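You operate a simulated robot arm through the tools that you are given. There is no shell and no other tool.

You run a simulated robot arm. Do the job below in one go: nothing can be reset, and whatever is moved stays where it is left.

Task
Measure 60 ml of peppercorns and tip them into the crank mill.
Fine: fill the measuring cup to its line from the pepper jar; jar back with its lid on, cup back. Set down upright: pepper jar, measuring cup.

It is judged by the outcome, as a careful person would: the job done as asked, and still so three seconds after it is handed in. It fails if anything else is knocked over, pushed out of place, dropped, spilled or broken. A push-on lid holds only when it is set on centred and level and pressed home; a screw cap is set on level and turned clockwise until tight.

Robot
A 6-joint arm with a two-finger parallel gripper, fixed in place. Base frame: the origin is on the floor under the middle of its stand, x ahead of it, y to its left, z up; the work surface is at about z = 90. Readings come in cm, degrees, newtons and seconds.
With the tool pointing down near the work surface it reaches from about 24 to 66 cm from the base axis. Its first joint turns from -66.0 to 66.0 degrees. Payload 2.9 kg.
Tool frame: the origin (TCP) lies between the finger pads and is the grasp point; the fingertips stand 3 cm ahead of it; z points along the fingers, y is the line along which they close. The gripper opens to 11 cm. The fingers are 2 cm wide and 1 cm thick; the gripper's body (4.8 by 11.2 cm) begins 5.5 cm behind the TCP.
Orientation is that of the tool frame in the base frame, as [roll, pitch, yaw] about the fixed x, y, z axes, in that order (R = Rz(yaw) Ry(pitch) Rx(roll)). With the fingers straight down and closing along the base's y, the tool's x points along the base's -x, its y along +y and its z along -z.

Tools
- The arm moves only by the tool jog_arm. Its argument "plan" is a list of rows, each an object (a shift or turn left out is 0, a gripper value left out holds the last) with "dp": the shift along the base's x, y, z in mm, a list of three; "delta_rot": the turn, a rotation vector about the base's x, y, z in degrees, a list of three; "claw": the opening, from 0 (shut) to 1 (fully open). In form: [{"dp": [dx, dy, dz], "delta_rot": [wx, wy, wz], "claw": claw}, ...]. A call has 1 to 20 rows; each row is the pose to reach, as a shift and turn from the pose commanded when the call began. Each row takes 0.2 s and may step no farther than 5 cm and 8.6 degrees from the row before; otherwise, or with a gripper value out of range, the whole call is refused. Where a pose cannot be reached the arm comes as near as it can. A force on the tool above 90 N (or 10 N above the force at the start of the call, whichever is more), or a blocked arm, ends the call early, and 0.2 s more pass. Each finger travels about 10.8 cm/s and halts on what it meets, pressing with about 45 N; the grip force reading is that of the motor and also rises with nothing between the fingers. The clock runs only during rows and for 0.2 s after the last one: add rows that repeat a pose to give the fingers time. The reply holds the time, the measured pose of the TCP, the force on the tool along the base axes, the opening and the grip force, in the units named above and with some noise, with the torque about the TCP (base axes, N m) and any sound that the robot's microphone picked up, and new pictures: "show" is both (left out), scene, wrist or none.
- Cameras (640 x 400 px; columns grow to the right, rows downward): "scene" is fixed at [7.87, 45.8, 137.74]; the picture's right is [-0.61, -0.80, 0.00], its down [-0.53, 0.40, -0.75] and it looks along [0.59, -0.45, -0.67] (base axes); focal length 214 px, centre (320, 200). "wrist" rides on the gripper at [7.2, 1.7, -10.3] in the tool frame; the picture's right is [-0.23, 0.97, 0.00], its down [-0.76, -0.18, -0.62] and it looks along [-0.61, -0.14, 0.78] (tool axes); focal length 222 px, centre (320, 200). There is no depth. A picture from a camera that has moved, and an enlarged one, comes with that camera's place and axes in the base frame and with its lens. The place of the scene camera against the robot may be out by one fixed shift of up to 1.8 cm in any direction.
- zoom(camera, box): a new picture of the part [left, top, right, bottom] of that camera's present view, enlarged. It takes no simulated time.
- finish_job(): hands the job in; it is judged then, once.

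Nothing tells you positions but the pictures and the camera data. Unless the task says otherwise, let go and move clear before handing in.

The tools are called after "Request:" as name(argument=value, ...) on one line, values as JSON. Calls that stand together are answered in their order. jog_arm: Moves the arm, as the interface text tells. Its arguments: {"type":"object","properties":{"plan":{"type":"array","items":{"type":"object","properties":{"dp":{"type":"array","items":{"type":"number"}},"delta_rot":{"type":"array","items":{"type":"number"}},"claw":{"type":"number"}}}},"show":{"type":"string","enum":["both","scene","wrist","none"]}},"required":["plan"]} The other tools are called the same way: zoom (camera, box) takes an enlarged picture of a part of a camera's view; finish_job () hands the job in.

At the start:

```text
clock: 0.0
tool_pos: [31.55, 3.63, 132.5]
orientation: [-180.0, 0.2, 180.0]
force: [-0.1, 1.0, 0.0]
moment: [0.01, 0.03, 0.01]
gripper_width: 10.97
grip_force: 0.1
```

scene: 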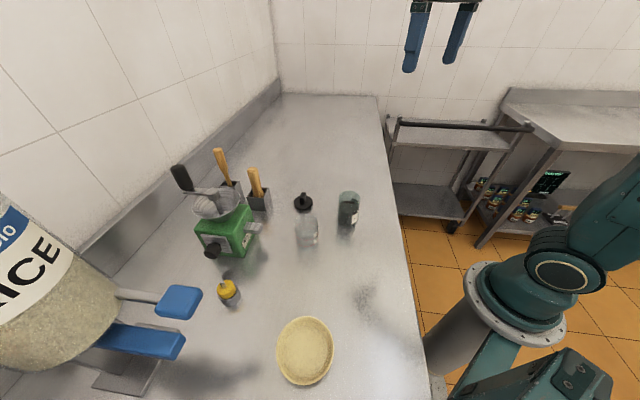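
wrist: 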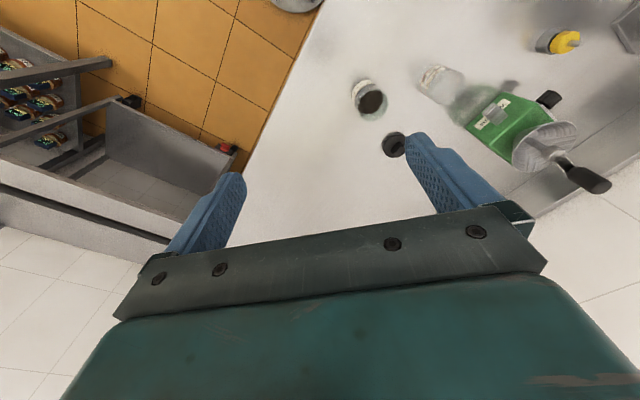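

I see a green crank mill with a hopper, a clear cup, a dark-green container, a small black item, a yellow-capped bottle and a bowl on the counter. I'll zoom in to identify each of them before moving.

Request:
zoom(camera="scene", box=[160, 130, 400, 280])

Request:
zoom(camera="scene", box=[280, 170, 380, 260])

Request:
zoom(camera="wrist", box=[330, 20, 630, 210])

Request:
zoom(camera="scene", box=[0, 180, 340, 400])

```text
2.67 times, centred on (280, 205) of scene
camera zoom: at [7.87, 45.8, 137.74], right [-0.61, -0.8, 0.0], down [-0.53, 0.4, -0.75], along [0.59, -0.45, -0.67], focal length 572 px, centre (427, 187)
```

zoom: 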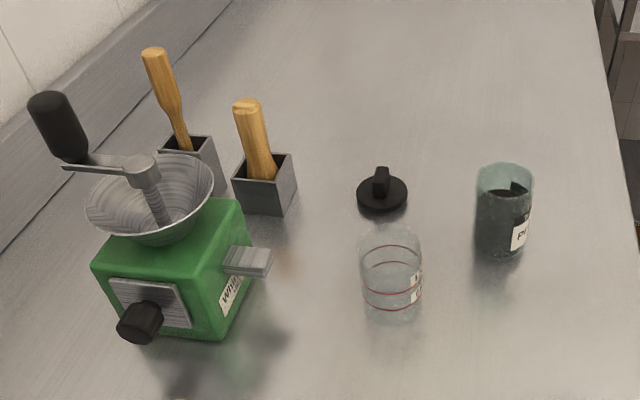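

```text
4.44 times, centred on (330, 215) of scene
camera zoom: at [7.87, 45.8, 137.74], right [-0.61, -0.8, 0.0], down [-0.53, 0.4, -0.75], along [0.59, -0.45, -0.67], focal length 953 px, centre (276, 133)
```

zoom: 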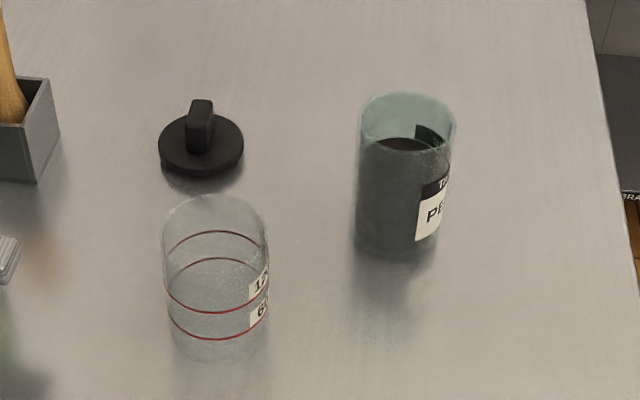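

```text
2.11 times, centred on (480, 115) of wrist
camera zoom: at [24.19, 5.41, 142.76], right [0.23, 0.97, 0.0], down [0.76, -0.18, 0.63], along [0.61, -0.14, -0.78], focal length 468 px, centre (-17, 379)
```

zoom: 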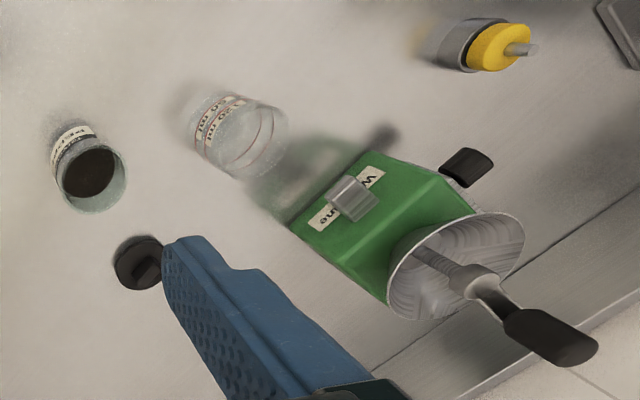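

```text
1.82 times, centred on (170, 290) of scene
camera zoom: at [7.87, 45.8, 137.74], right [-0.61, -0.8, 0.0], down [-0.53, 0.4, -0.75], along [0.59, -0.45, -0.67], focal length 390 px, centre (593, 36)
```

zoom: 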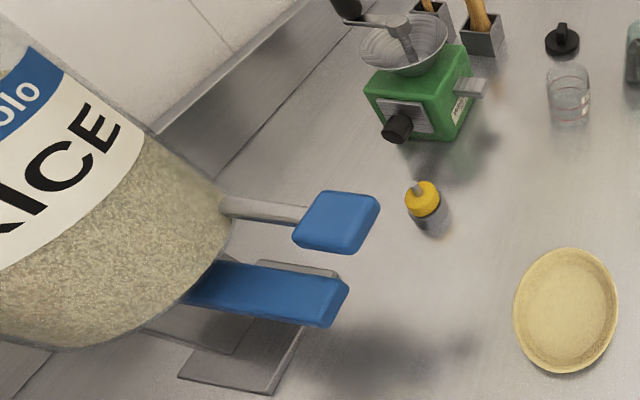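

Jar (open, dark peppercorns) looks to be near (37, 12.5), the cup near (37, 26.5), the black lid near (51, 19) and the mill hopper near (51.5, 42, rim z≈104). I'll first test turning the wrist so the camera ends up on top for a horizontal side grip.

Request:
jog_arm(plan=[{"delta_rot": [0, 0, -8.5]}, {"delta_rot": [0, 0, -17]}, {"delta_rot": [0, 0, -25.5]}, {"delta_rot": [0, 0, -34]}, {"delta_rot": [0, 0, -42.5]}, {"delta_rot": [0, 0, -51]}, {"delta_rot": [0, 0, -59.5]}, {"delta_rot": [0, 0, -68]}, {"delta_rot": [0, 0, -76.5]}, {"delta_rot": [0, 0, -85]}], show="both")

```text
clock: 2.2
tool_pos: [31.48, 3.68, 132.55]
orientation: [180.0, 0.2, 94.9]
force: [0.1, -0.2, 0.0]
moment: [-0.02, -0.01, 0.0]
gripper_width: 10.99
grip_force: 0.0
camera wrist: at [32.52, 11.13, 142.75], right [0.99, -0.14, 0.0], down [-0.11, -0.77, 0.63], along [-0.09, -0.62, -0.78], focal length 222 px, centre (320, 200)
```

scene: 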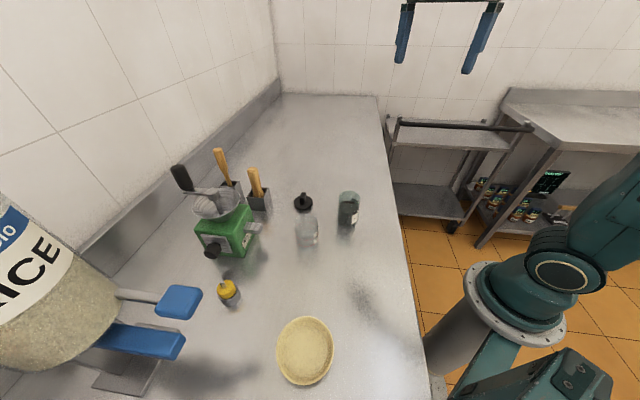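
wrist: 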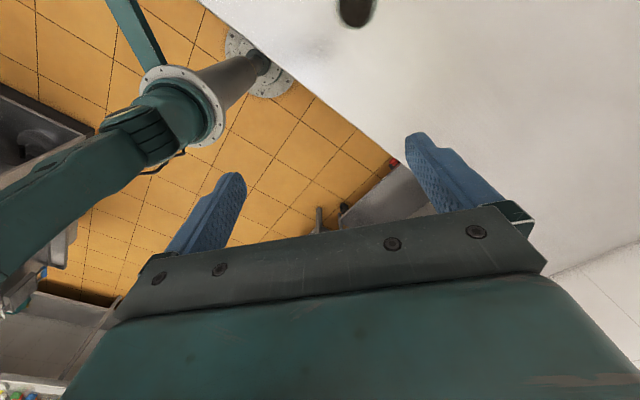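

The wrist turned freely by −85°; the camera now faces the robot side. I'll continue the turn to −180°.

Request:
jog_arm(plan=[{"delta_rot": [0, 0, -8.5]}, {"delta_rot": [0, 0, -17]}, {"delta_rot": [0, 0, -25.5]}, {"delta_rot": [0, 0, -34]}, {"delta_rot": [0, 0, -42.5]}, {"delta_rot": [0, 0, -51]}, {"delta_rot": [0, 0, -59.5]}, {"delta_rot": [0, 0, -68]}, {"delta_rot": [0, 0, -76.5]}, {"delta_rot": [0, 0, -85]}, {"delta_rot": [0, 0, -93.5]}, {"delta_rot": [0, 0, -95]}], show="both")

```text
clock: 4.8
tool_pos: [31.52, 2.19, 131.16]
orientation: [-177.8, -0.1, 0.5]
force: [-0.3, -0.1, 0.5]
moment: [0.01, -0.01, -0.02]
gripper_width: 11.02
grip_force: 0.0
out of reach, approached as far as the arm can: row 10, 11, 12
camera wrist: at [38.73, 0.27, 141.36], right [-0.22, -0.97, -0.04], down [-0.76, 0.15, 0.63], along [-0.61, 0.17, -0.78], focal length 222 px, centre (320, 200)
```

scene: 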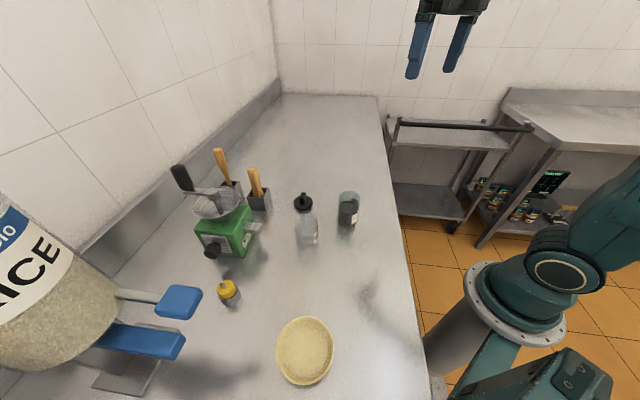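
wrist: 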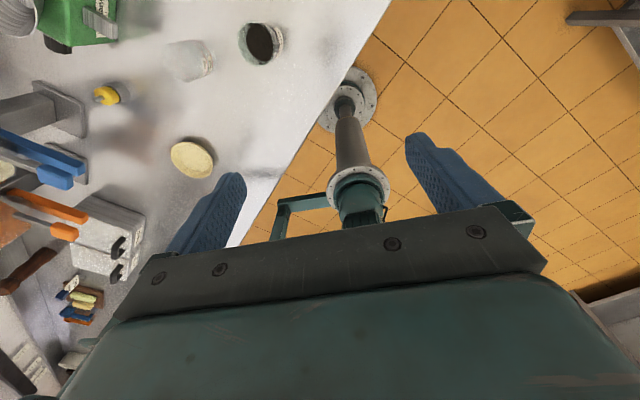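

Joint 6 stops a few degrees short of the full flip, so I'll back the yaw off to 30° and move out and forward. That heading should work for a near-horizontal grip with the camera on top.

Request:
jog_arm(plan=[{"dp": [25, 20, -10], "delta_rot": [0, 0, 8]}, {"dp": [50, 40, -20], "delta_rot": [0, 0, 16]}, {"dp": [75, 60, -30], "delta_rot": [0, 0, 24]}, {"dp": [100, 80, -40], "delta_rot": [0, 0, 30]}, {"dp": [100, 80, -40], "delta_rot": [0, 0, 30]}], show="both")

```text
clock: 6.0
tool_pos: [41.54, 10.29, 127.23]
orientation: [-179.9, 0.0, 30.1]
force: [0.1, 0.2, -0.3]
moment: [0.0, -0.01, -0.02]
gripper_width: 10.99
grip_force: 0.1
out of reach, approached as far as the arm can: row 1
camera wrist: at [48.7, 12.58, 137.39], right [0.29, -0.96, 0.0], down [-0.75, -0.23, 0.62], along [-0.6, -0.18, -0.78], focal length 222 px, centre (320, 200)
```

scene: 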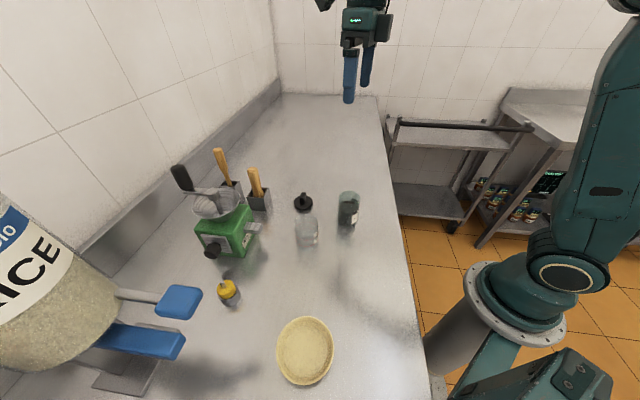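
wrist: 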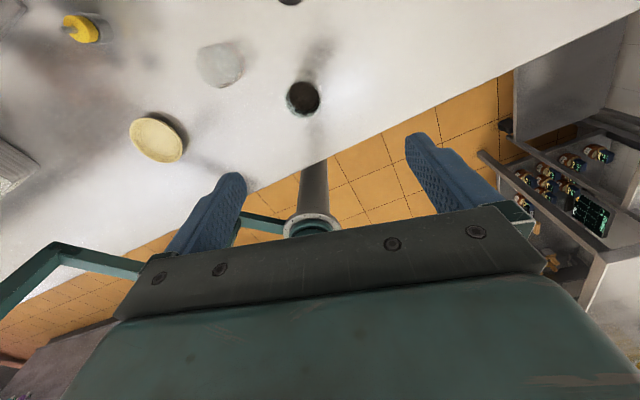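

Flipped yaw of 30° is reached cleanly. Now I'll pitch the tool up toward horizontal (60° of pitch) at this safe height to check reach and get a better look.

Request:
jog_arm(plan=[{"delta_rot": [4.25, -7.36, 0]}, {"delta_rot": [8.5, -14.72, 0]}, {"delta_rot": [12.75, -22.08, 0]}, {"delta_rot": [17, -29.44, 0]}, {"delta_rot": [21.25, -36.8, 0]}, {"delta_rot": [25.5, -44.17, 0]}, {"delta_rot": [30, -51.96, 0]}, {"delta_rot": [30, -51.96, 0]}], show="both")

```text
refused: row 7 steps farther than a row can; nothing moved
```

Request:
jog_arm(plan=[{"delta_rot": [4.25, -7.36, 0]}, {"delta_rot": [8.5, -14.72, 0]}, {"delta_rot": [12.75, -22.08, 0]}, {"delta_rot": [17, -29.44, 0]}, {"delta_rot": [21.25, -36.8, 0]}, {"delta_rot": [25.5, -44.17, 0]}, {"delta_rot": [29.5, -51.1, 0]}, {"delta_rot": [30, -51.96, 0]}], show="both")

```text
clock: 7.8
tool_pos: [51.13, 10.31, 144.32]
orientation: [-179.9, -52.2, 29.9]
force: [-0.2, 0.3, 0.0]
moment: [-0.01, -0.01, 0.01]
gripper_width: 11.01
grip_force: 0.0
out of reach, approached as far as the arm can: row 1, 2, 3, 4, 5, 6, 7, 8
camera wrist: at [48.79, 7.1, 156.18], right [0.37, -0.91, -0.18], down [-0.92, -0.33, -0.22], along [0.14, 0.25, -0.96], focal length 222 px, centre (320, 200)
```

scene: 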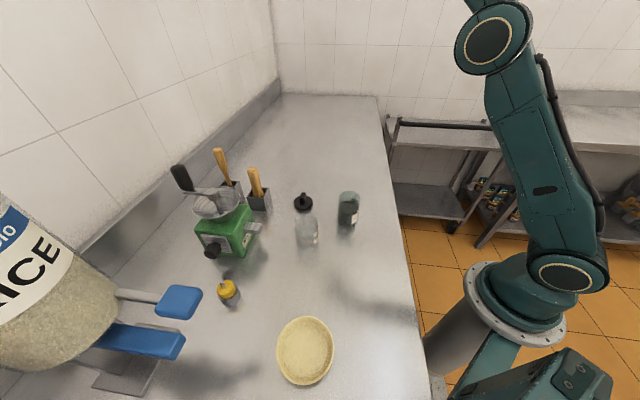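
wrist: 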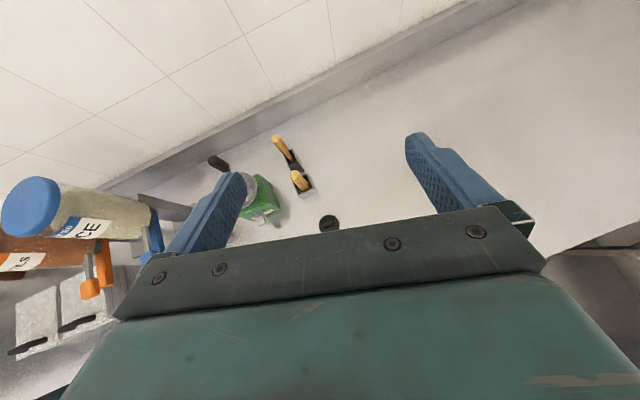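

The pitch drove joint 6 into its limit, because this heading is left of the arm's radial plane. I'll go back to tool-down and then tilt toward a heading right of radial, which should free the wrist.

Request:
jog_arm(plan=[{"dp": [-13, 3, -24], "delta_rot": [-3.73, 6.46, 0]}, {"dp": [-26, 6, -48], "delta_rot": [-7.46, 12.91, 0]}, {"dp": [-39, 9, -72], "delta_rot": [-11.19, 19.37, 0]}, {"dp": [-52, 12, -96], "delta_rot": [-14.91, 25.83, 0]}, {"dp": [-65, 15, -120], "delta_rot": [-18.64, 32.28, 0]}, {"dp": [-78, 18, -144], "delta_rot": [-22.37, 38.74, 0]}, {"dp": [-91, 21, -168], "delta_rot": [-26.1, 45.2, 0]}, {"dp": [-91, 21, -168], "delta_rot": [-26.1, 45.2, 0]}], show="scene")

```text
clock: 9.6
tool_pos: [42.18, 12.27, 127.46]
orientation: [-179.9, 0.1, 30.1]
force: [0.0, -0.9, 0.5]
moment: [0.01, 0.02, -0.03]
gripper_width: 11.02
grip_force: 0.2
```

scene: 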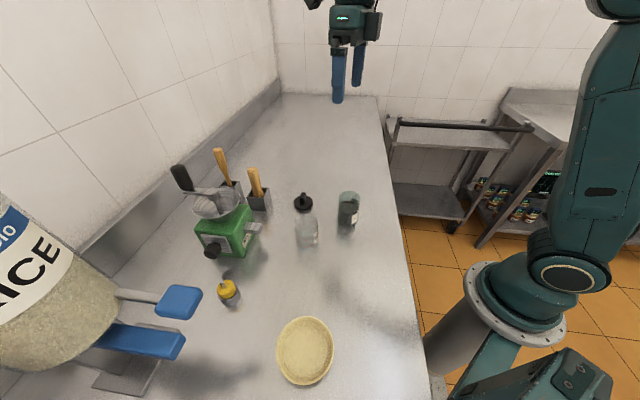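

Tool-down again at (42.2, 12.3, 127.5). Now I'll tilt about the other horizontal axis, toward heading −20°.

Request:
jog_arm(plan=[{"delta_rot": [-2.565, -7.05, 0]}, {"delta_rot": [-5.13, -14.1, 0]}, {"delta_rot": [-7.7, -21.14, 0]}, {"delta_rot": [-10.26, -28.19, 0]}, {"delta_rot": [-12.83, -35.24, 0]}, {"delta_rot": [-15.39, -42.29, 0]}, {"delta_rot": [-17.96, -49.33, 0]}, {"delta_rot": [-20.5, -56.4, 0]}], show="both")

```text
clock: 11.4
tool_pos: [42.25, 12.35, 127.37]
orientation: [126.9, -34.0, 47.3]
force: [0.0, 0.0, 0.3]
moment: [0.0, 0.01, -0.03]
gripper_width: 10.98
grip_force: 0.1
out of reach, approached as far as the arm can: row 1, 2
camera wrist: at [38.09, 18.65, 137.59], right [0.01, -0.85, 0.52], down [-0.96, -0.15, -0.23], along [0.28, -0.5, -0.82], focal length 222 px, centre (320, 200)
```

scene: 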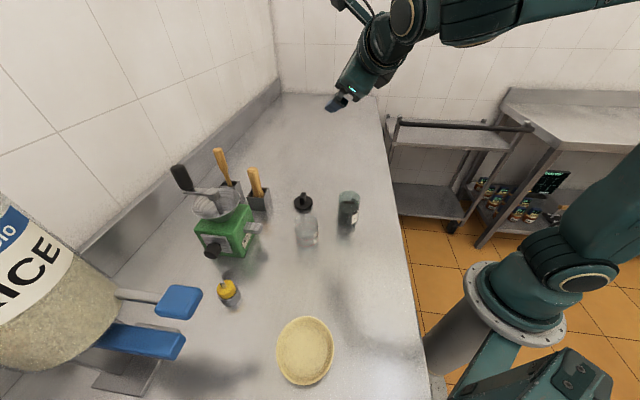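
wrist: 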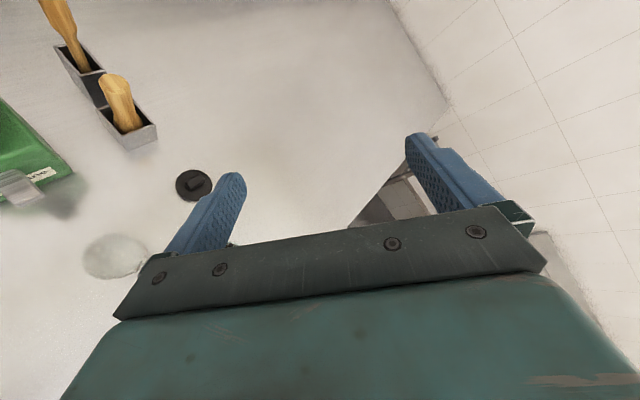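

That pose is reached exactly. Now I'll roll the tool about its own axis by +50° so the fingers close horizontally with the camera on top.

Request:
jog_arm(plan=[{"delta_rot": [6.78, -2.47, -4.17]}, {"delta_rot": [13.57, -4.93, -8.33]}, {"delta_rot": [20.35, -7.4, -12.5]}, {"delta_rot": [27.13, -9.87, -16.67]}, {"delta_rot": [33.92, -12.33, -20.83]}, {"delta_rot": [40.7, -14.8, -25]}, {"delta_rot": [40.7, -14.8, -25]}], show="both")

```text
clock: 13.0
tool_pos: [43.43, 13.76, 138.4]
orientation: [179.9, -59.8, -19.9]
force: [0.3, 0.3, 0.3]
moment: [0.01, 0.05, 0.02]
gripper_width: 10.99
grip_force: 0.1
out of reach, approached as far as the arm can: row 4, 5, 6, 7
camera wrist: at [37.84, 14.05, 149.69], right [-0.44, -0.88, -0.2], down [-0.81, 0.48, -0.35], along [0.4, 0.01, -0.92], focal length 222 px, centre (320, 200)
```

scene: 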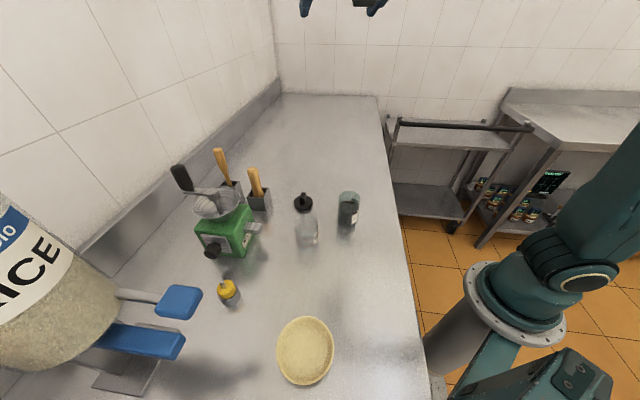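
wrist: 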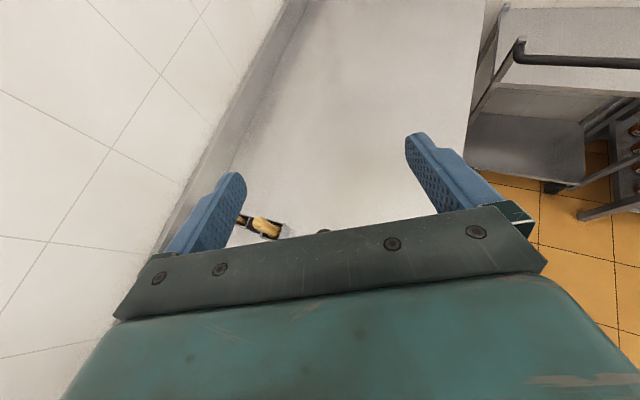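

Orientation came out right but the arm had to rise 11 cm, so the flipped pose won't work near the counter. I'll go back to the natural, unflipped wrist and use a roughly 40° down-tilted side grip instead, retracing the same path.

Request:
jog_arm(plan=[{"dp": [-2, -2, -20], "delta_rot": [-6.78, 2.47, 4.17]}, {"dp": [-4, -4, -40], "delta_rot": [-13.57, 4.93, 8.33]}, {"dp": [-6, -6, -60], "delta_rot": [-20.35, 7.4, 12.5]}, {"dp": [-8, -10, -80], "delta_rot": [-27.13, 9.87, 16.67]}, {"dp": [-10, -12, -100], "delta_rot": [-33.92, 12.33, 20.83]}, {"dp": [-12, -14, -110], "delta_rot": [-40.7, 14.8, 25]}, {"dp": [-12, -14, -110], "delta_rot": [-40.7, 14.8, 25]}], show="none")

Request:
jog_arm(plan=[{"delta_rot": [2.565, 7.05, 0]}, {"delta_rot": [5.13, 14.1, 0]}, {"delta_rot": [7.7, 21.14, 0]}, {"delta_rot": [10.26, 28.19, 0]}, {"delta_rot": [12.83, 35.24, 0]}, {"delta_rot": [15.39, 42.29, 0]}, {"delta_rot": [17.96, 49.33, 0]}, {"delta_rot": [20.5, 56.4, 0]}], show="scene")

```text
clock: 14.6
tool_pos: [42.31, 12.29, 127.22]
orientation: [127.1, -33.6, 47.3]
force: [-0.1, 0.6, -0.2]
moment: [0.0, -0.01, 0.01]
gripper_width: 10.99
grip_force: 0.0
```

```text
clock: 16.4
tool_pos: [43.41, 14.32, 126.72]
orientation: [179.3, -7.1, 28.8]
force: [1.4, 2.4, 0.0]
moment: [-0.22, 0.1, 0.03]
gripper_width: 11.0
grip_force: 0.1
out of reach, approached as far as the arm can: row 7, 8
```

scene: 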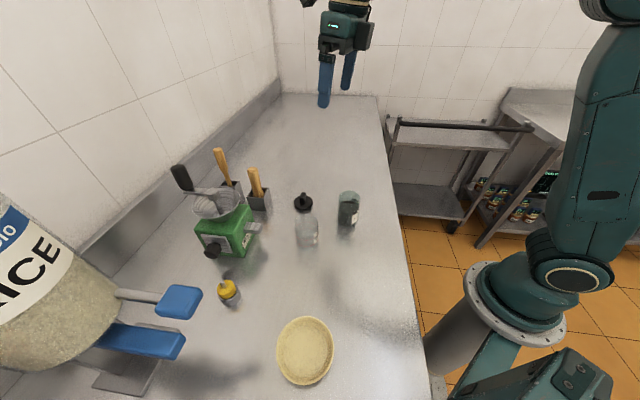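

Nearly tool-down again with a 7° residual tilt. I'll level it, then yaw back about +170° to the unflipped heading aligned with the jar while pulling back for a view.

Request:
jog_arm(plan=[{"delta_rot": [-3.4, 6.22, 0]}, {"delta_rot": [-3.4, 6.22, 0]}], show="none")

Request:
jog_arm(plan=[{"dp": [-5, -3, 0], "delta_rot": [0, 0, 8.5]}, {"dp": [-10, -6, 0], "delta_rot": [0, 0, 17]}, {"dp": [-15, -9, 0], "delta_rot": [0, 0, 25.5]}, {"dp": [-20, -12, 0], "delta_rot": [0, 0, 34]}, {"dp": [-25, -15, 0], "delta_rot": [0, 0, 42.5]}, {"dp": [-30, -18, 0], "delta_rot": [0, 0, 51]}, {"dp": [-35, -21, 0], "delta_rot": [0, 0, 59.5]}, {"dp": [-40, -24, 0], "delta_rot": [0, 0, 68]}, {"dp": [-45, -27, 0], "delta_rot": [0, 0, 76.5]}, {"dp": [-50, -30, 0], "delta_rot": [0, 0, 85]}, {"dp": [-55, -33, 0], "delta_rot": [0, 0, 93.5]}, {"dp": [-60, -36, 0], "delta_rot": [0, 0, 102]}, {"dp": [-65, -39, 0], "delta_rot": [0, 0, 110.5]}, {"dp": [-70, -42, 0], "delta_rot": [0, 0, 119]}, {"dp": [-75, -45, 0], "delta_rot": [0, 0, 127.5]}, {"dp": [-80, -48, 0], "delta_rot": [0, 0, 136]}, {"dp": [-85, -51, 0], "delta_rot": [0, 0, 144.5]}, {"dp": [-90, -54, 0], "delta_rot": [0, 0, 153]}, {"dp": [-95, -57, 0], "delta_rot": [0, 0, 161.5]}, {"dp": [-100, -60, 0], "delta_rot": [0, 0, 169.6]}], show="both")

```text
clock: 17.0
tool_pos: [42.25, 12.44, 127.35]
orientation: [-179.9, 7.2, 29.8]
force: [0.0, -0.8, 0.0]
moment: [-0.02, 0.0, 0.01]
gripper_width: 11.0
grip_force: 0.1
out of reach, approached as far as the arm can: row 1
```

```text
clock: 21.2
tool_pos: [32.37, 6.41, 128.33]
orientation: [-179.9, 6.9, -160.3]
force: [0.1, -0.4, 0.6]
moment: [-0.01, 0.03, 0.03]
gripper_width: 11.01
grip_force: 0.0
out of reach, approached as far as the arm can: row 15, 16, 17, 18, 19, 20
camera wrist: at [23.8, 5.27, 137.57], right [-0.12, 0.99, 0.03], down [0.7, 0.06, 0.71], along [0.7, 0.1, -0.7], focal length 222 px, centre (320, 200)
```

scene: 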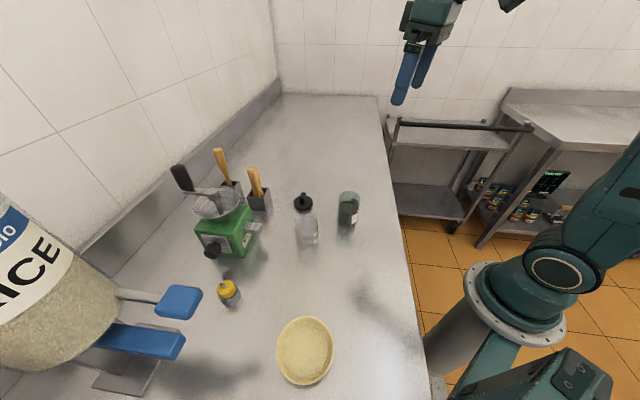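
wrist: 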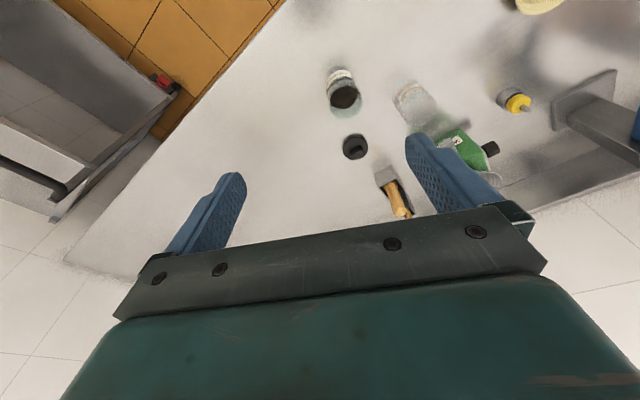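

Back to the natural wrist. Let me take close-ups of the jar, lid and cup from here to fix positions and check what kind of lid it is.

Request:
zoom(camera="wrist", box=[310, 50, 460, 170])

Request:
zoom(camera="wrist", box=[380, 70, 540, 220])

Request:
zoom(camera="scene", box=[285, 180, 335, 220])

Request:
zoom(camera="scene", box=[330, 180, 370, 230])

```text
3.33 times, centred on (385, 110) of wrist
camera zoom: at [23.8, 5.27, 137.57], right [-0.12, 0.99, 0.03], down [0.7, 0.06, 0.71], along [0.7, 0.1, -0.7], focal length 740 px, centre (103, 500)
```

zoom: 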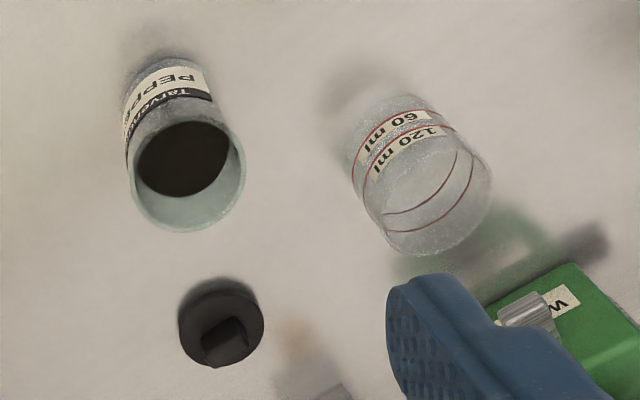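

```text
2.67 times, centred on (460, 145) of wrist
camera zoom: at [23.8, 5.27, 137.57], right [-0.12, 0.99, 0.03], down [0.7, 0.06, 0.71], along [0.7, 0.1, -0.7], focal length 592 px, centre (-53, 347)
```

zoom: 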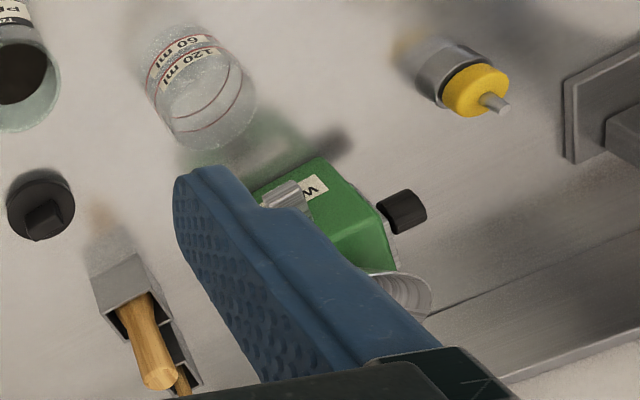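

```text
10.00 times, centred on (310, 200) of scene
camera zoom: at [7.87, 45.8, 137.74], right [-0.61, -0.8, 0.0], down [-0.53, 0.4, -0.75], along [0.59, -0.45, -0.67], focal length 2145 px, centre (420, 200)
```

zoom: 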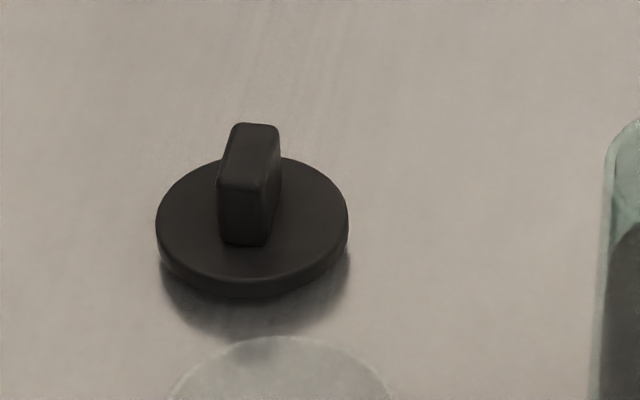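

```text
8.00 times, centred on (350, 205) of scene
camera zoom: at [7.87, 45.8, 137.74], right [-0.61, -0.8, 0.0], down [-0.53, 0.4, -0.75], along [0.59, -0.45, -0.67], focal length 1716 px, centre (80, 160)
```

zoom: 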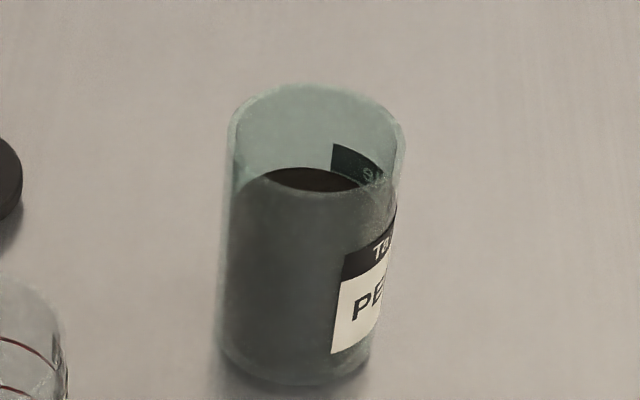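

The lid looks like a plain push-on disc with a grip fin, and the jar is open with its rim near z≈100, centred near (38.2, 12.3). The cup is near (38.2, 26). I'll move above the jar while pitching to about 30° below horizontal.

Request:
jog_arm(plan=[{"dp": [8, 8, -18], "delta_rot": [2.55, -7.13, 0]}, {"dp": [16, 16, -36], "delta_rot": [5.1, -14.26, 0]}, {"dp": [25, 25, -54], "delta_rot": [7.65, -21.39, 0]}, {"dp": [33, 34, -72], "delta_rot": [10.2, -28.52, 0]}, {"dp": [41, 42, -90], "delta_rot": [12.75, -35.65, 0]}, {"dp": [50, 50, -108], "delta_rot": [15.3, -42.78, 0]}, {"dp": [58, 59, -123], "delta_rot": [17.85, -49.91, 0]}, {"dp": [58, 59, -123], "delta_rot": [17.85, -49.91, 0]}], show="both")

```text
clock: 23.0
tool_pos: [38.29, 12.26, 115.94]
orientation: [-179.8, 60.2, -160.4]
force: [0.1, -0.8, -0.5]
moment: [0.0, 0.0, 0.04]
gripper_width: 11.0
grip_force: 0.1
out of reach, approached as far as the arm can: row 1
camera wrist: at [25.71, 9.78, 114.62], right [-0.22, 0.96, 0.2], down [-0.09, -0.22, 0.97], along [0.97, 0.19, 0.14], focal length 222 px, centre (320, 200)
```

scene: 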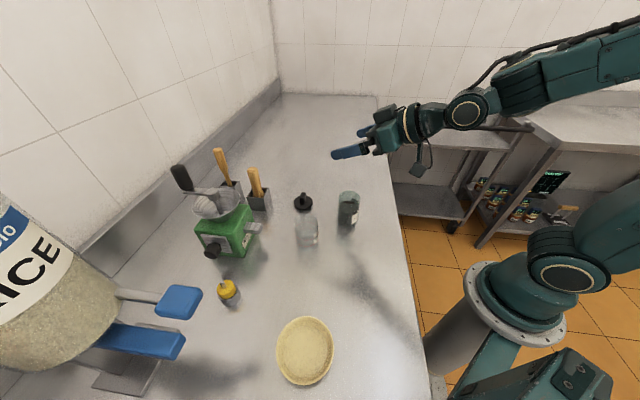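
wrist: 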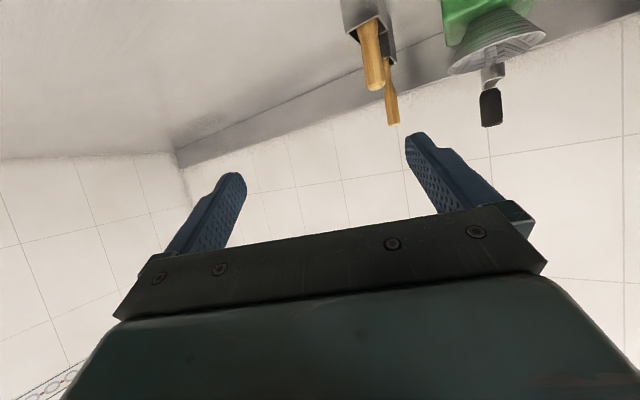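

The 30° pose is reached above the jar. I can see a camera bracket hanging under the gripper, so I'll look at how much clearance it needs.

Request:
zoom(camera="scene", box=[310, 70, 510, 220])

```text
2.67 times, centred on (410, 145) of scene
camera zoom: at [7.87, 45.8, 137.74], right [-0.61, -0.8, 0.0], down [-0.53, 0.4, -0.75], along [0.59, -0.45, -0.67], focal length 572 px, centre (80, 347)
```

zoom: 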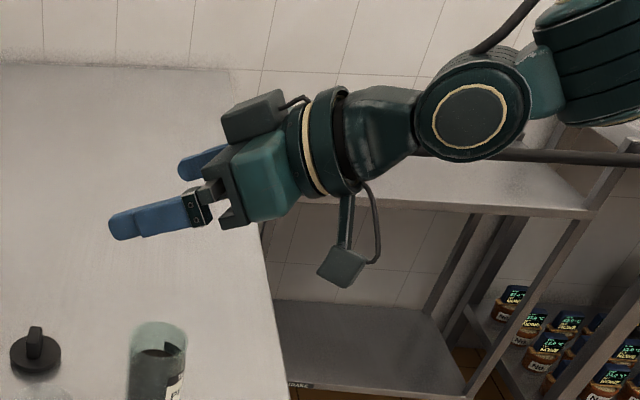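

The camera box is small and will clear the counter. I'll descend to just above the jar rim and check alignment.

Request:
jog_arm(plan=[{"dp": [0, 0, -40]}, {"dp": [0, 0, -80]}, {"dp": [0, 0, -120]}, {"dp": [0, 0, -120]}], show="both")

Request:
zoom(camera="scene", box=[310, 130, 430, 230])

```text
clock: 24.0
tool_pos: [39.67, 12.6, 104.46]
orientation: [-179.7, 60.1, -160.4]
force: [0.0, 0.2, -1.2]
moment: [-0.01, -0.01, -0.01]
gripper_width: 10.98
grip_force: 0.0
out of reach, approached as far as the arm can: row 3, 4
camera wrist: at [27.11, 10.08, 103.23], right [-0.22, 0.96, 0.2], down [-0.09, -0.22, 0.97], along [0.97, 0.19, 0.14], focal length 222 px, centre (320, 200)
```

scene: 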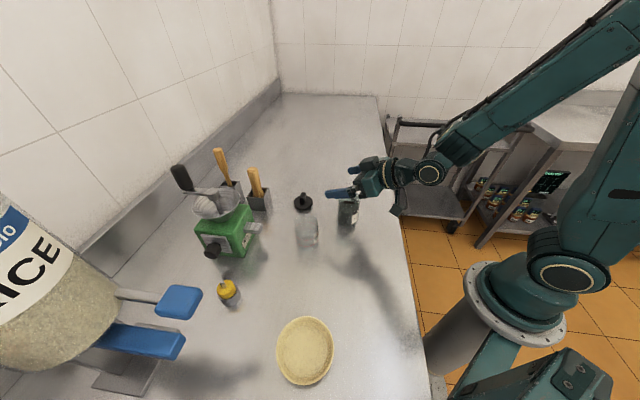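
wrist: 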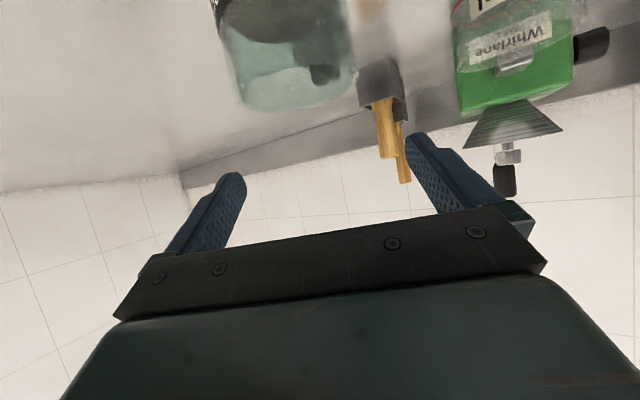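

```text
4.00 times, centred on (370, 180) of scene
camera zoom: at [7.87, 45.8, 137.74], right [-0.61, -0.8, 0.0], down [-0.53, 0.4, -0.75], along [0.59, -0.45, -0.67], focal length 858 px, centre (120, 280)
```

zoom: 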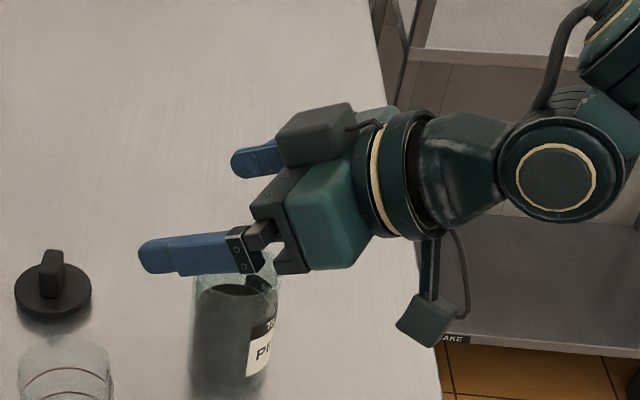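

P=30° can't go lower here because the arm runs out of inward reach. I'll use a steeper 45° side grip, and from the wrist view I now put the jar axis at about (38.5, 12.2).

Request:
jog_arm(plan=[{"dp": [-4, -2, 15], "delta_rot": [-2.53, 7.06, 0]}, {"dp": [-12, -4, 25], "delta_rot": [-5.05, 14.13, 0]}, {"dp": [-12, -4, 25], "delta_rot": [-5.05, 14.13, 0]}, {"dp": [-12, -4, 5], "delta_rot": [-5.05, 14.13, 0]}, {"dp": [-12, -4, -15], "delta_rot": [-5.05, 14.13, 0]}, {"dp": [-12, -4, -15], "delta_rot": [-5.05, 14.13, 0]}], show="both")

Request:
zoom(camera="scene", box=[310, 130, 430, 230])

```text
clock: 25.4
tool_pos: [38.45, 12.21, 103.07]
orientation: [-179.8, 45.1, -160.4]
force: [0.5, 0.4, 0.4]
moment: [-0.03, 0.0, 0.0]
gripper_width: 11.01
grip_force: 0.0
camera wrist: at [26.06, 9.79, 105.04], right [-0.17, 0.97, 0.16], down [0.15, -0.13, 0.98], along [0.97, 0.19, -0.12], focal length 222 px, centre (320, 200)
```

scene: 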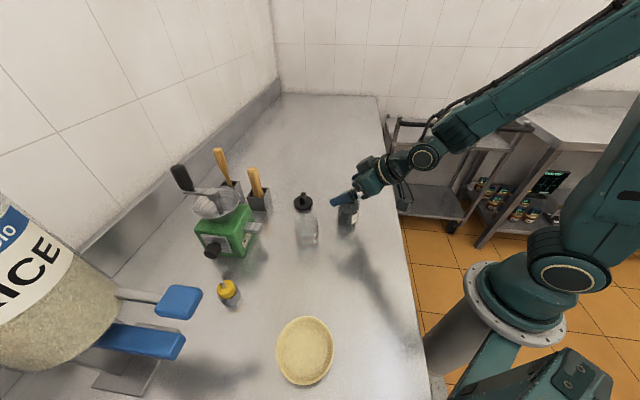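
wrist: 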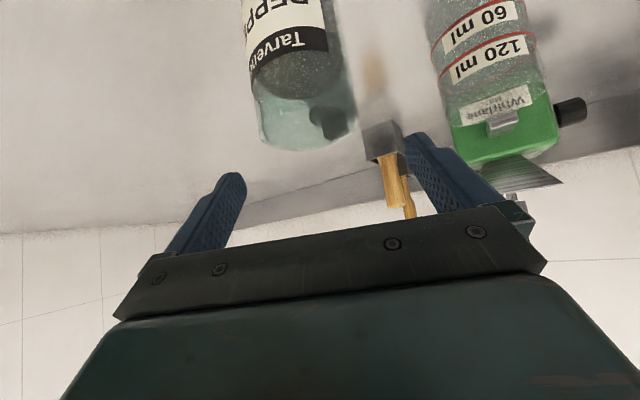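

```text
4.00 times, centred on (370, 180) of scene
camera zoom: at [7.87, 45.8, 137.74], right [-0.61, -0.8, 0.0], down [-0.53, 0.4, -0.75], along [0.59, -0.45, -0.67], focal length 858 px, centre (120, 280)
```

zoom: 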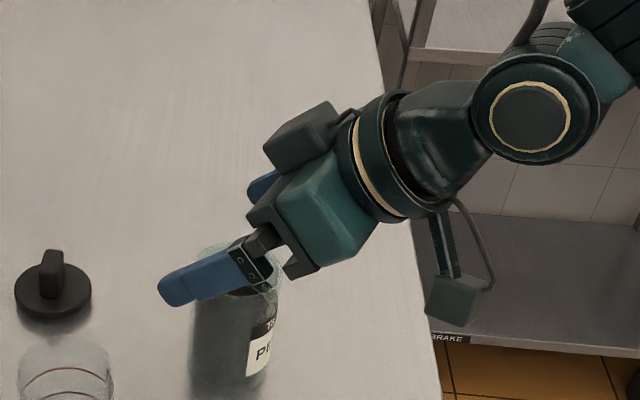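

Pose reached exactly. Let me zoom in on the wrist view to measure the jar's and cup's positions more precisely before descending.

Request:
zoom(camera="wrist", box=[220, 0, 400, 160])

Request:
zoom(camera="wrist", box=[400, 0, 620, 200])

```text
2.50 times, centred on (310, 80) of wrist
camera zoom: at [26.06, 9.79, 105.04], right [-0.17, 0.97, 0.16], down [0.15, -0.13, 0.98], along [0.97, 0.19, -0.12], focal length 555 px, centre (345, 500)
```

zoom: 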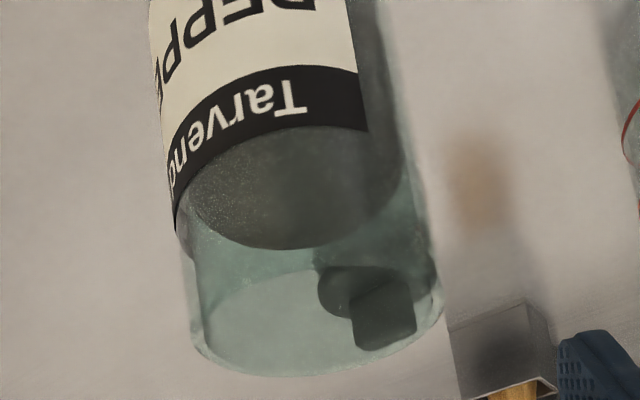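

```text
2.00 times, centred on (510, 100) of wrist
camera zoom: at [26.06, 9.79, 105.04], right [-0.17, 0.97, 0.16], down [0.15, -0.13, 0.98], along [0.97, 0.19, -0.12], focal length 444 px, centre (-60, 400)
```

zoom: 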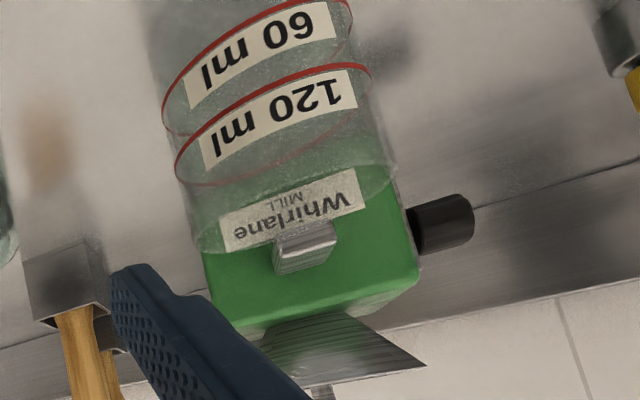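

Jar axis comes out at about (38.1, 12.2) with diameter about 5.9. I'll descend around it and close slowly.

Request:
jog_arm(plan=[{"dp": [-1, 0, -20]}, {"dp": [-2, 0, -40]}, {"dp": [-2, 0, -60]}, {"dp": [-2, 0, -60]}, {"dp": [-2, 0, -60], "claw": 0.8}, {"dp": [-2, 0, -60], "claw": 0.65}], show="both")

Request:
zoom(camera="scene", box=[310, 130, 430, 230])

Request:
zoom(camera="wrist", box=[160, 0, 480, 200])

```text
clock: 26.8
tool_pos: [38.17, 12.32, 97.11]
orientation: [-179.8, 45.1, -160.4]
force: [-0.7, 0.4, 0.7]
moment: [0.0, -0.03, 0.02]
gripper_width: 7.16
grip_force: 0.0
camera wrist: at [25.86, 9.8, 99.05], right [-0.17, 0.97, 0.16], down [0.15, -0.13, 0.98], along [0.97, 0.19, -0.12], focal length 222 px, centre (320, 200)
```

scene: 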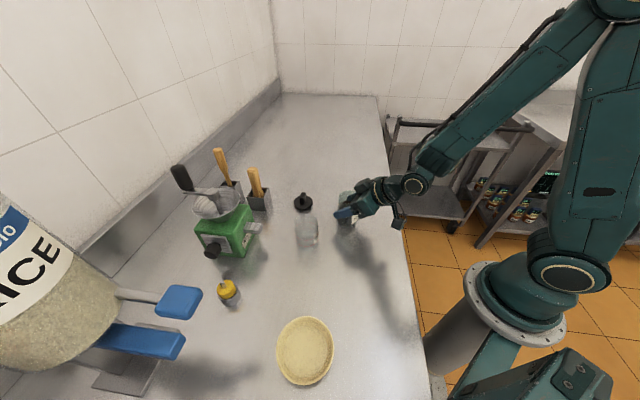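
wrist: 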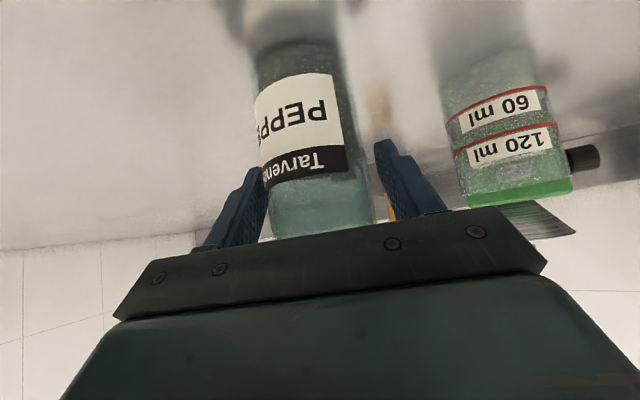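

```text
4.00 times, centred on (370, 180) of scene
camera zoom: at [7.87, 45.8, 137.74], right [-0.61, -0.8, 0.0], down [-0.53, 0.4, -0.75], along [0.59, -0.45, -0.67], focal length 858 px, centre (120, 280)
```

zoom: 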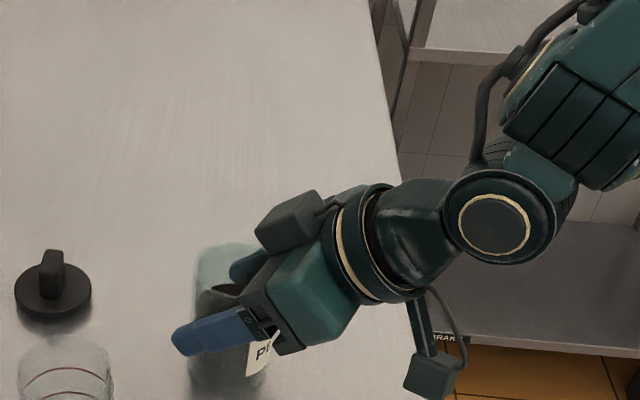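

```text
2.00 times, centred on (320, 100) of wrist
camera zoom: at [25.86, 9.8, 99.05], right [-0.17, 0.97, 0.16], down [0.15, -0.13, 0.98], along [0.97, 0.19, -0.12], focal length 444 px, centre (320, 400)
```

zoom: 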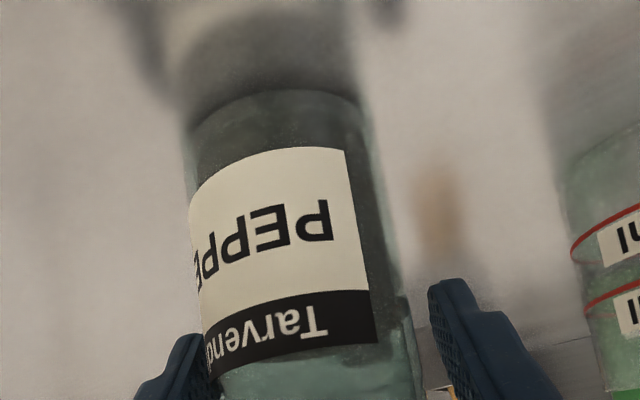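

The jar sits slightly toward the −y finger, so I'll shift 3 mm that way and then close onto it.

Request:
jog_arm(plan=[{"dp": [1, -3, 0]}, {"dp": [1, -3, 0], "claw": 0.6}, {"dp": [1, -3, 0], "claw": 0.56}, {"dp": [1, -3, 0], "claw": 0.52}, {"dp": [1, -3, 0], "claw": 0.48}, {"dp": [1, -3, 0], "claw": 0.4}, {"dp": [1, -3, 0], "claw": 0.4}], show="both")

Request:
zoom(camera="wrist", box=[160, 0, 480, 200])

Request:
zoom(camera="scene", box=[310, 150, 410, 250])

```text
clock: 28.4
tool_pos: [38.32, 12.04, 97.07]
orientation: [-179.8, 45.0, -160.5]
force: [-1.2, -0.2, 2.0]
moment: [0.13, 0.06, 0.05]
gripper_width: 5.55
grip_force: 45.0
camera wrist: at [25.95, 9.52, 99.06], right [-0.17, 0.97, 0.16], down [0.15, -0.13, 0.98], along [0.97, 0.19, -0.12], focal length 222 px, centre (320, 200)
```

scene: 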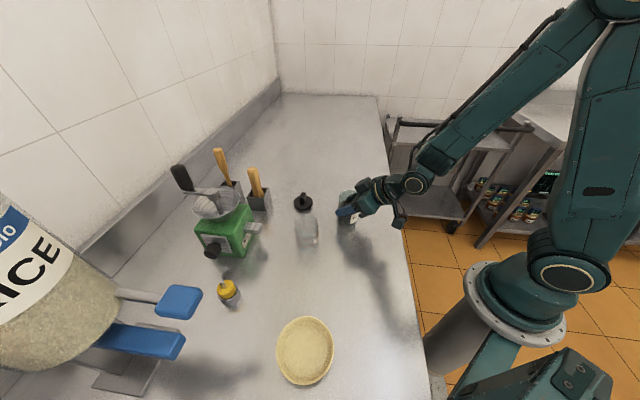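
wrist: 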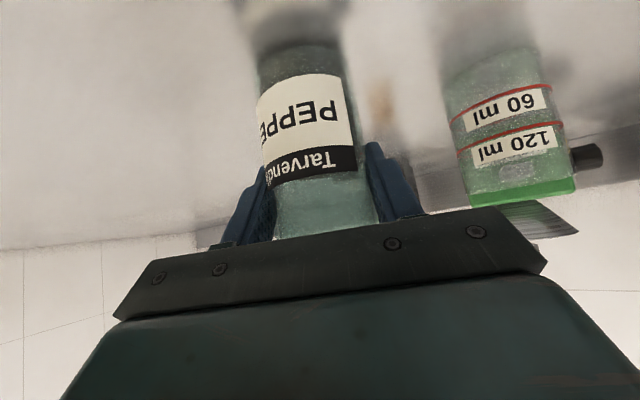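

```text
2.00 times, centred on (320, 100) of wrist
camera zoom: at [25.95, 9.52, 99.06], right [-0.17, 0.97, 0.16], down [0.15, -0.13, 0.98], along [0.97, 0.19, -0.12], focal length 444 px, centre (320, 400)
```

zoom: 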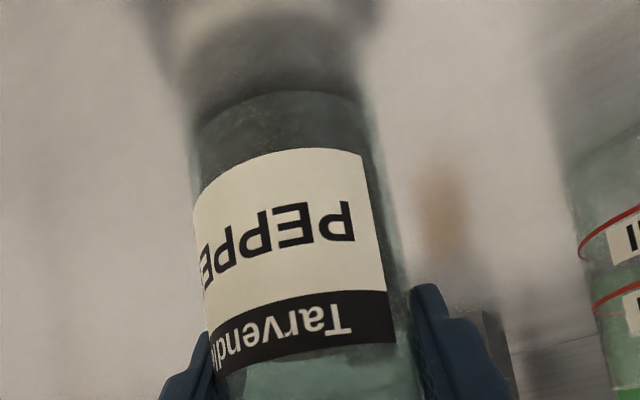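

```text
4.00 times, centred on (360, 200) of scene
camera zoom: at [7.87, 45.8, 137.74], right [-0.61, -0.8, 0.0], down [-0.53, 0.4, -0.75], along [0.59, -0.45, -0.67], focal length 858 px, centre (160, 200)
```

zoom: 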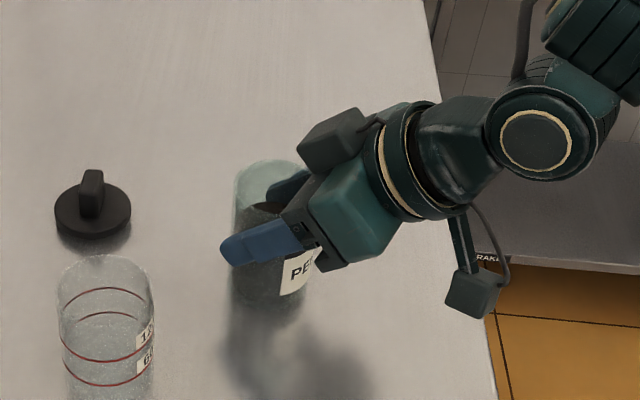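

The jar is gripped (width 5.55 cm, 45 N). I'll lift it straight up 12 cm and check it in both views.

Request:
jog_arm(plan=[{"dp": [0, 0, 10]}, {"dp": [0, 0, 30]}, {"dp": [0, 0, 60]}, {"dp": [0, 0, 90]}, {"dp": [0, 0, 120]}, {"dp": [0, 0, 120]}], show="both")

Request:
zoom(camera="scene", box=[300, 100, 420, 220])

Request:
zoom(camera="wrist", box=[160, 0, 480, 200])

```text
clock: 29.8
tool_pos: [38.4, 11.95, 109.07]
orientation: [-179.8, 45.1, -160.4]
force: [-0.7, -0.2, -2.0]
moment: [-0.01, 0.04, 0.0]
gripper_width: 5.49
grip_force: 45.0
camera wrist: at [26.07, 9.56, 111.07], right [-0.17, 0.97, 0.16], down [0.15, -0.13, 0.98], along [0.97, 0.19, -0.12], focal length 222 px, centre (320, 200)
```

scene: 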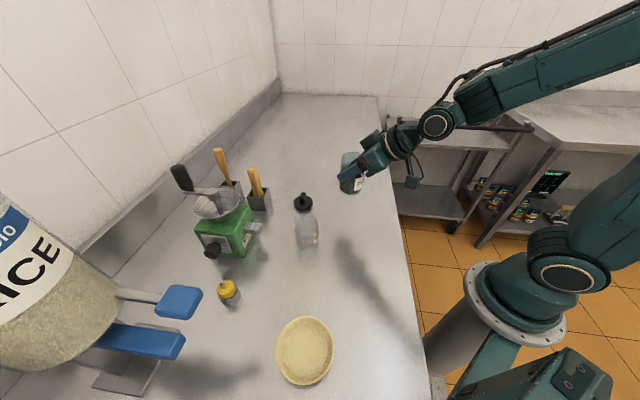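
wrist: 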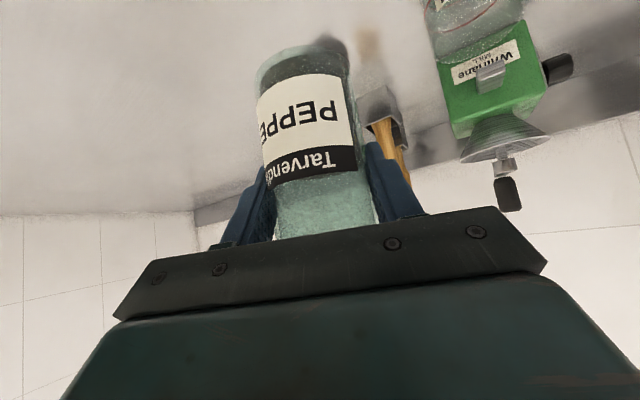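

```text
3.33 times, centred on (360, 160) of scene
camera zoom: at [7.87, 45.8, 137.74], right [-0.61, -0.8, 0.0], down [-0.53, 0.4, -0.75], along [0.59, -0.45, -0.67], focal length 715 px, centre (187, 333)
```

zoom: 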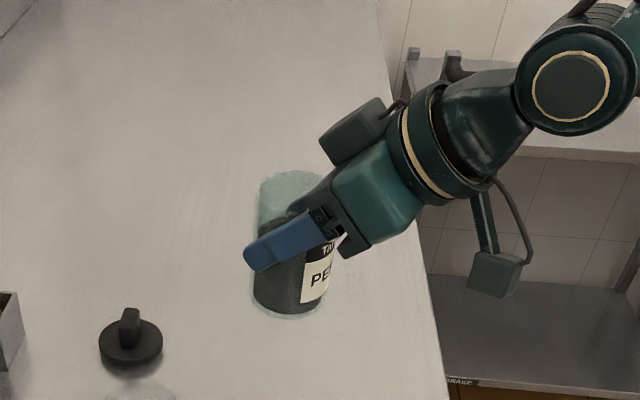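

```text
2.00 times, centred on (320, 100) of wrist
camera zoom: at [26.07, 9.56, 111.07], right [-0.17, 0.97, 0.16], down [0.15, -0.13, 0.98], along [0.97, 0.19, -0.12], focal length 444 px, centre (320, 400)
```

zoom: 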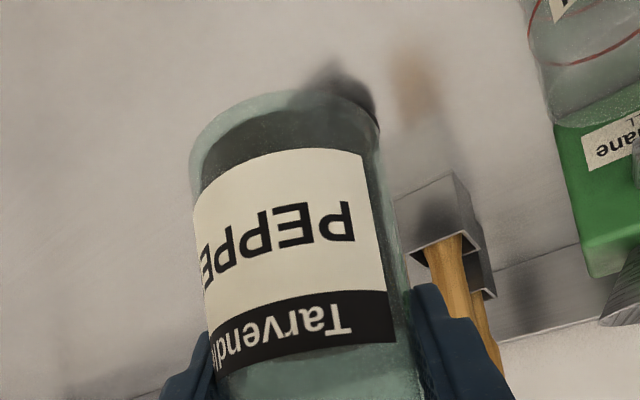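

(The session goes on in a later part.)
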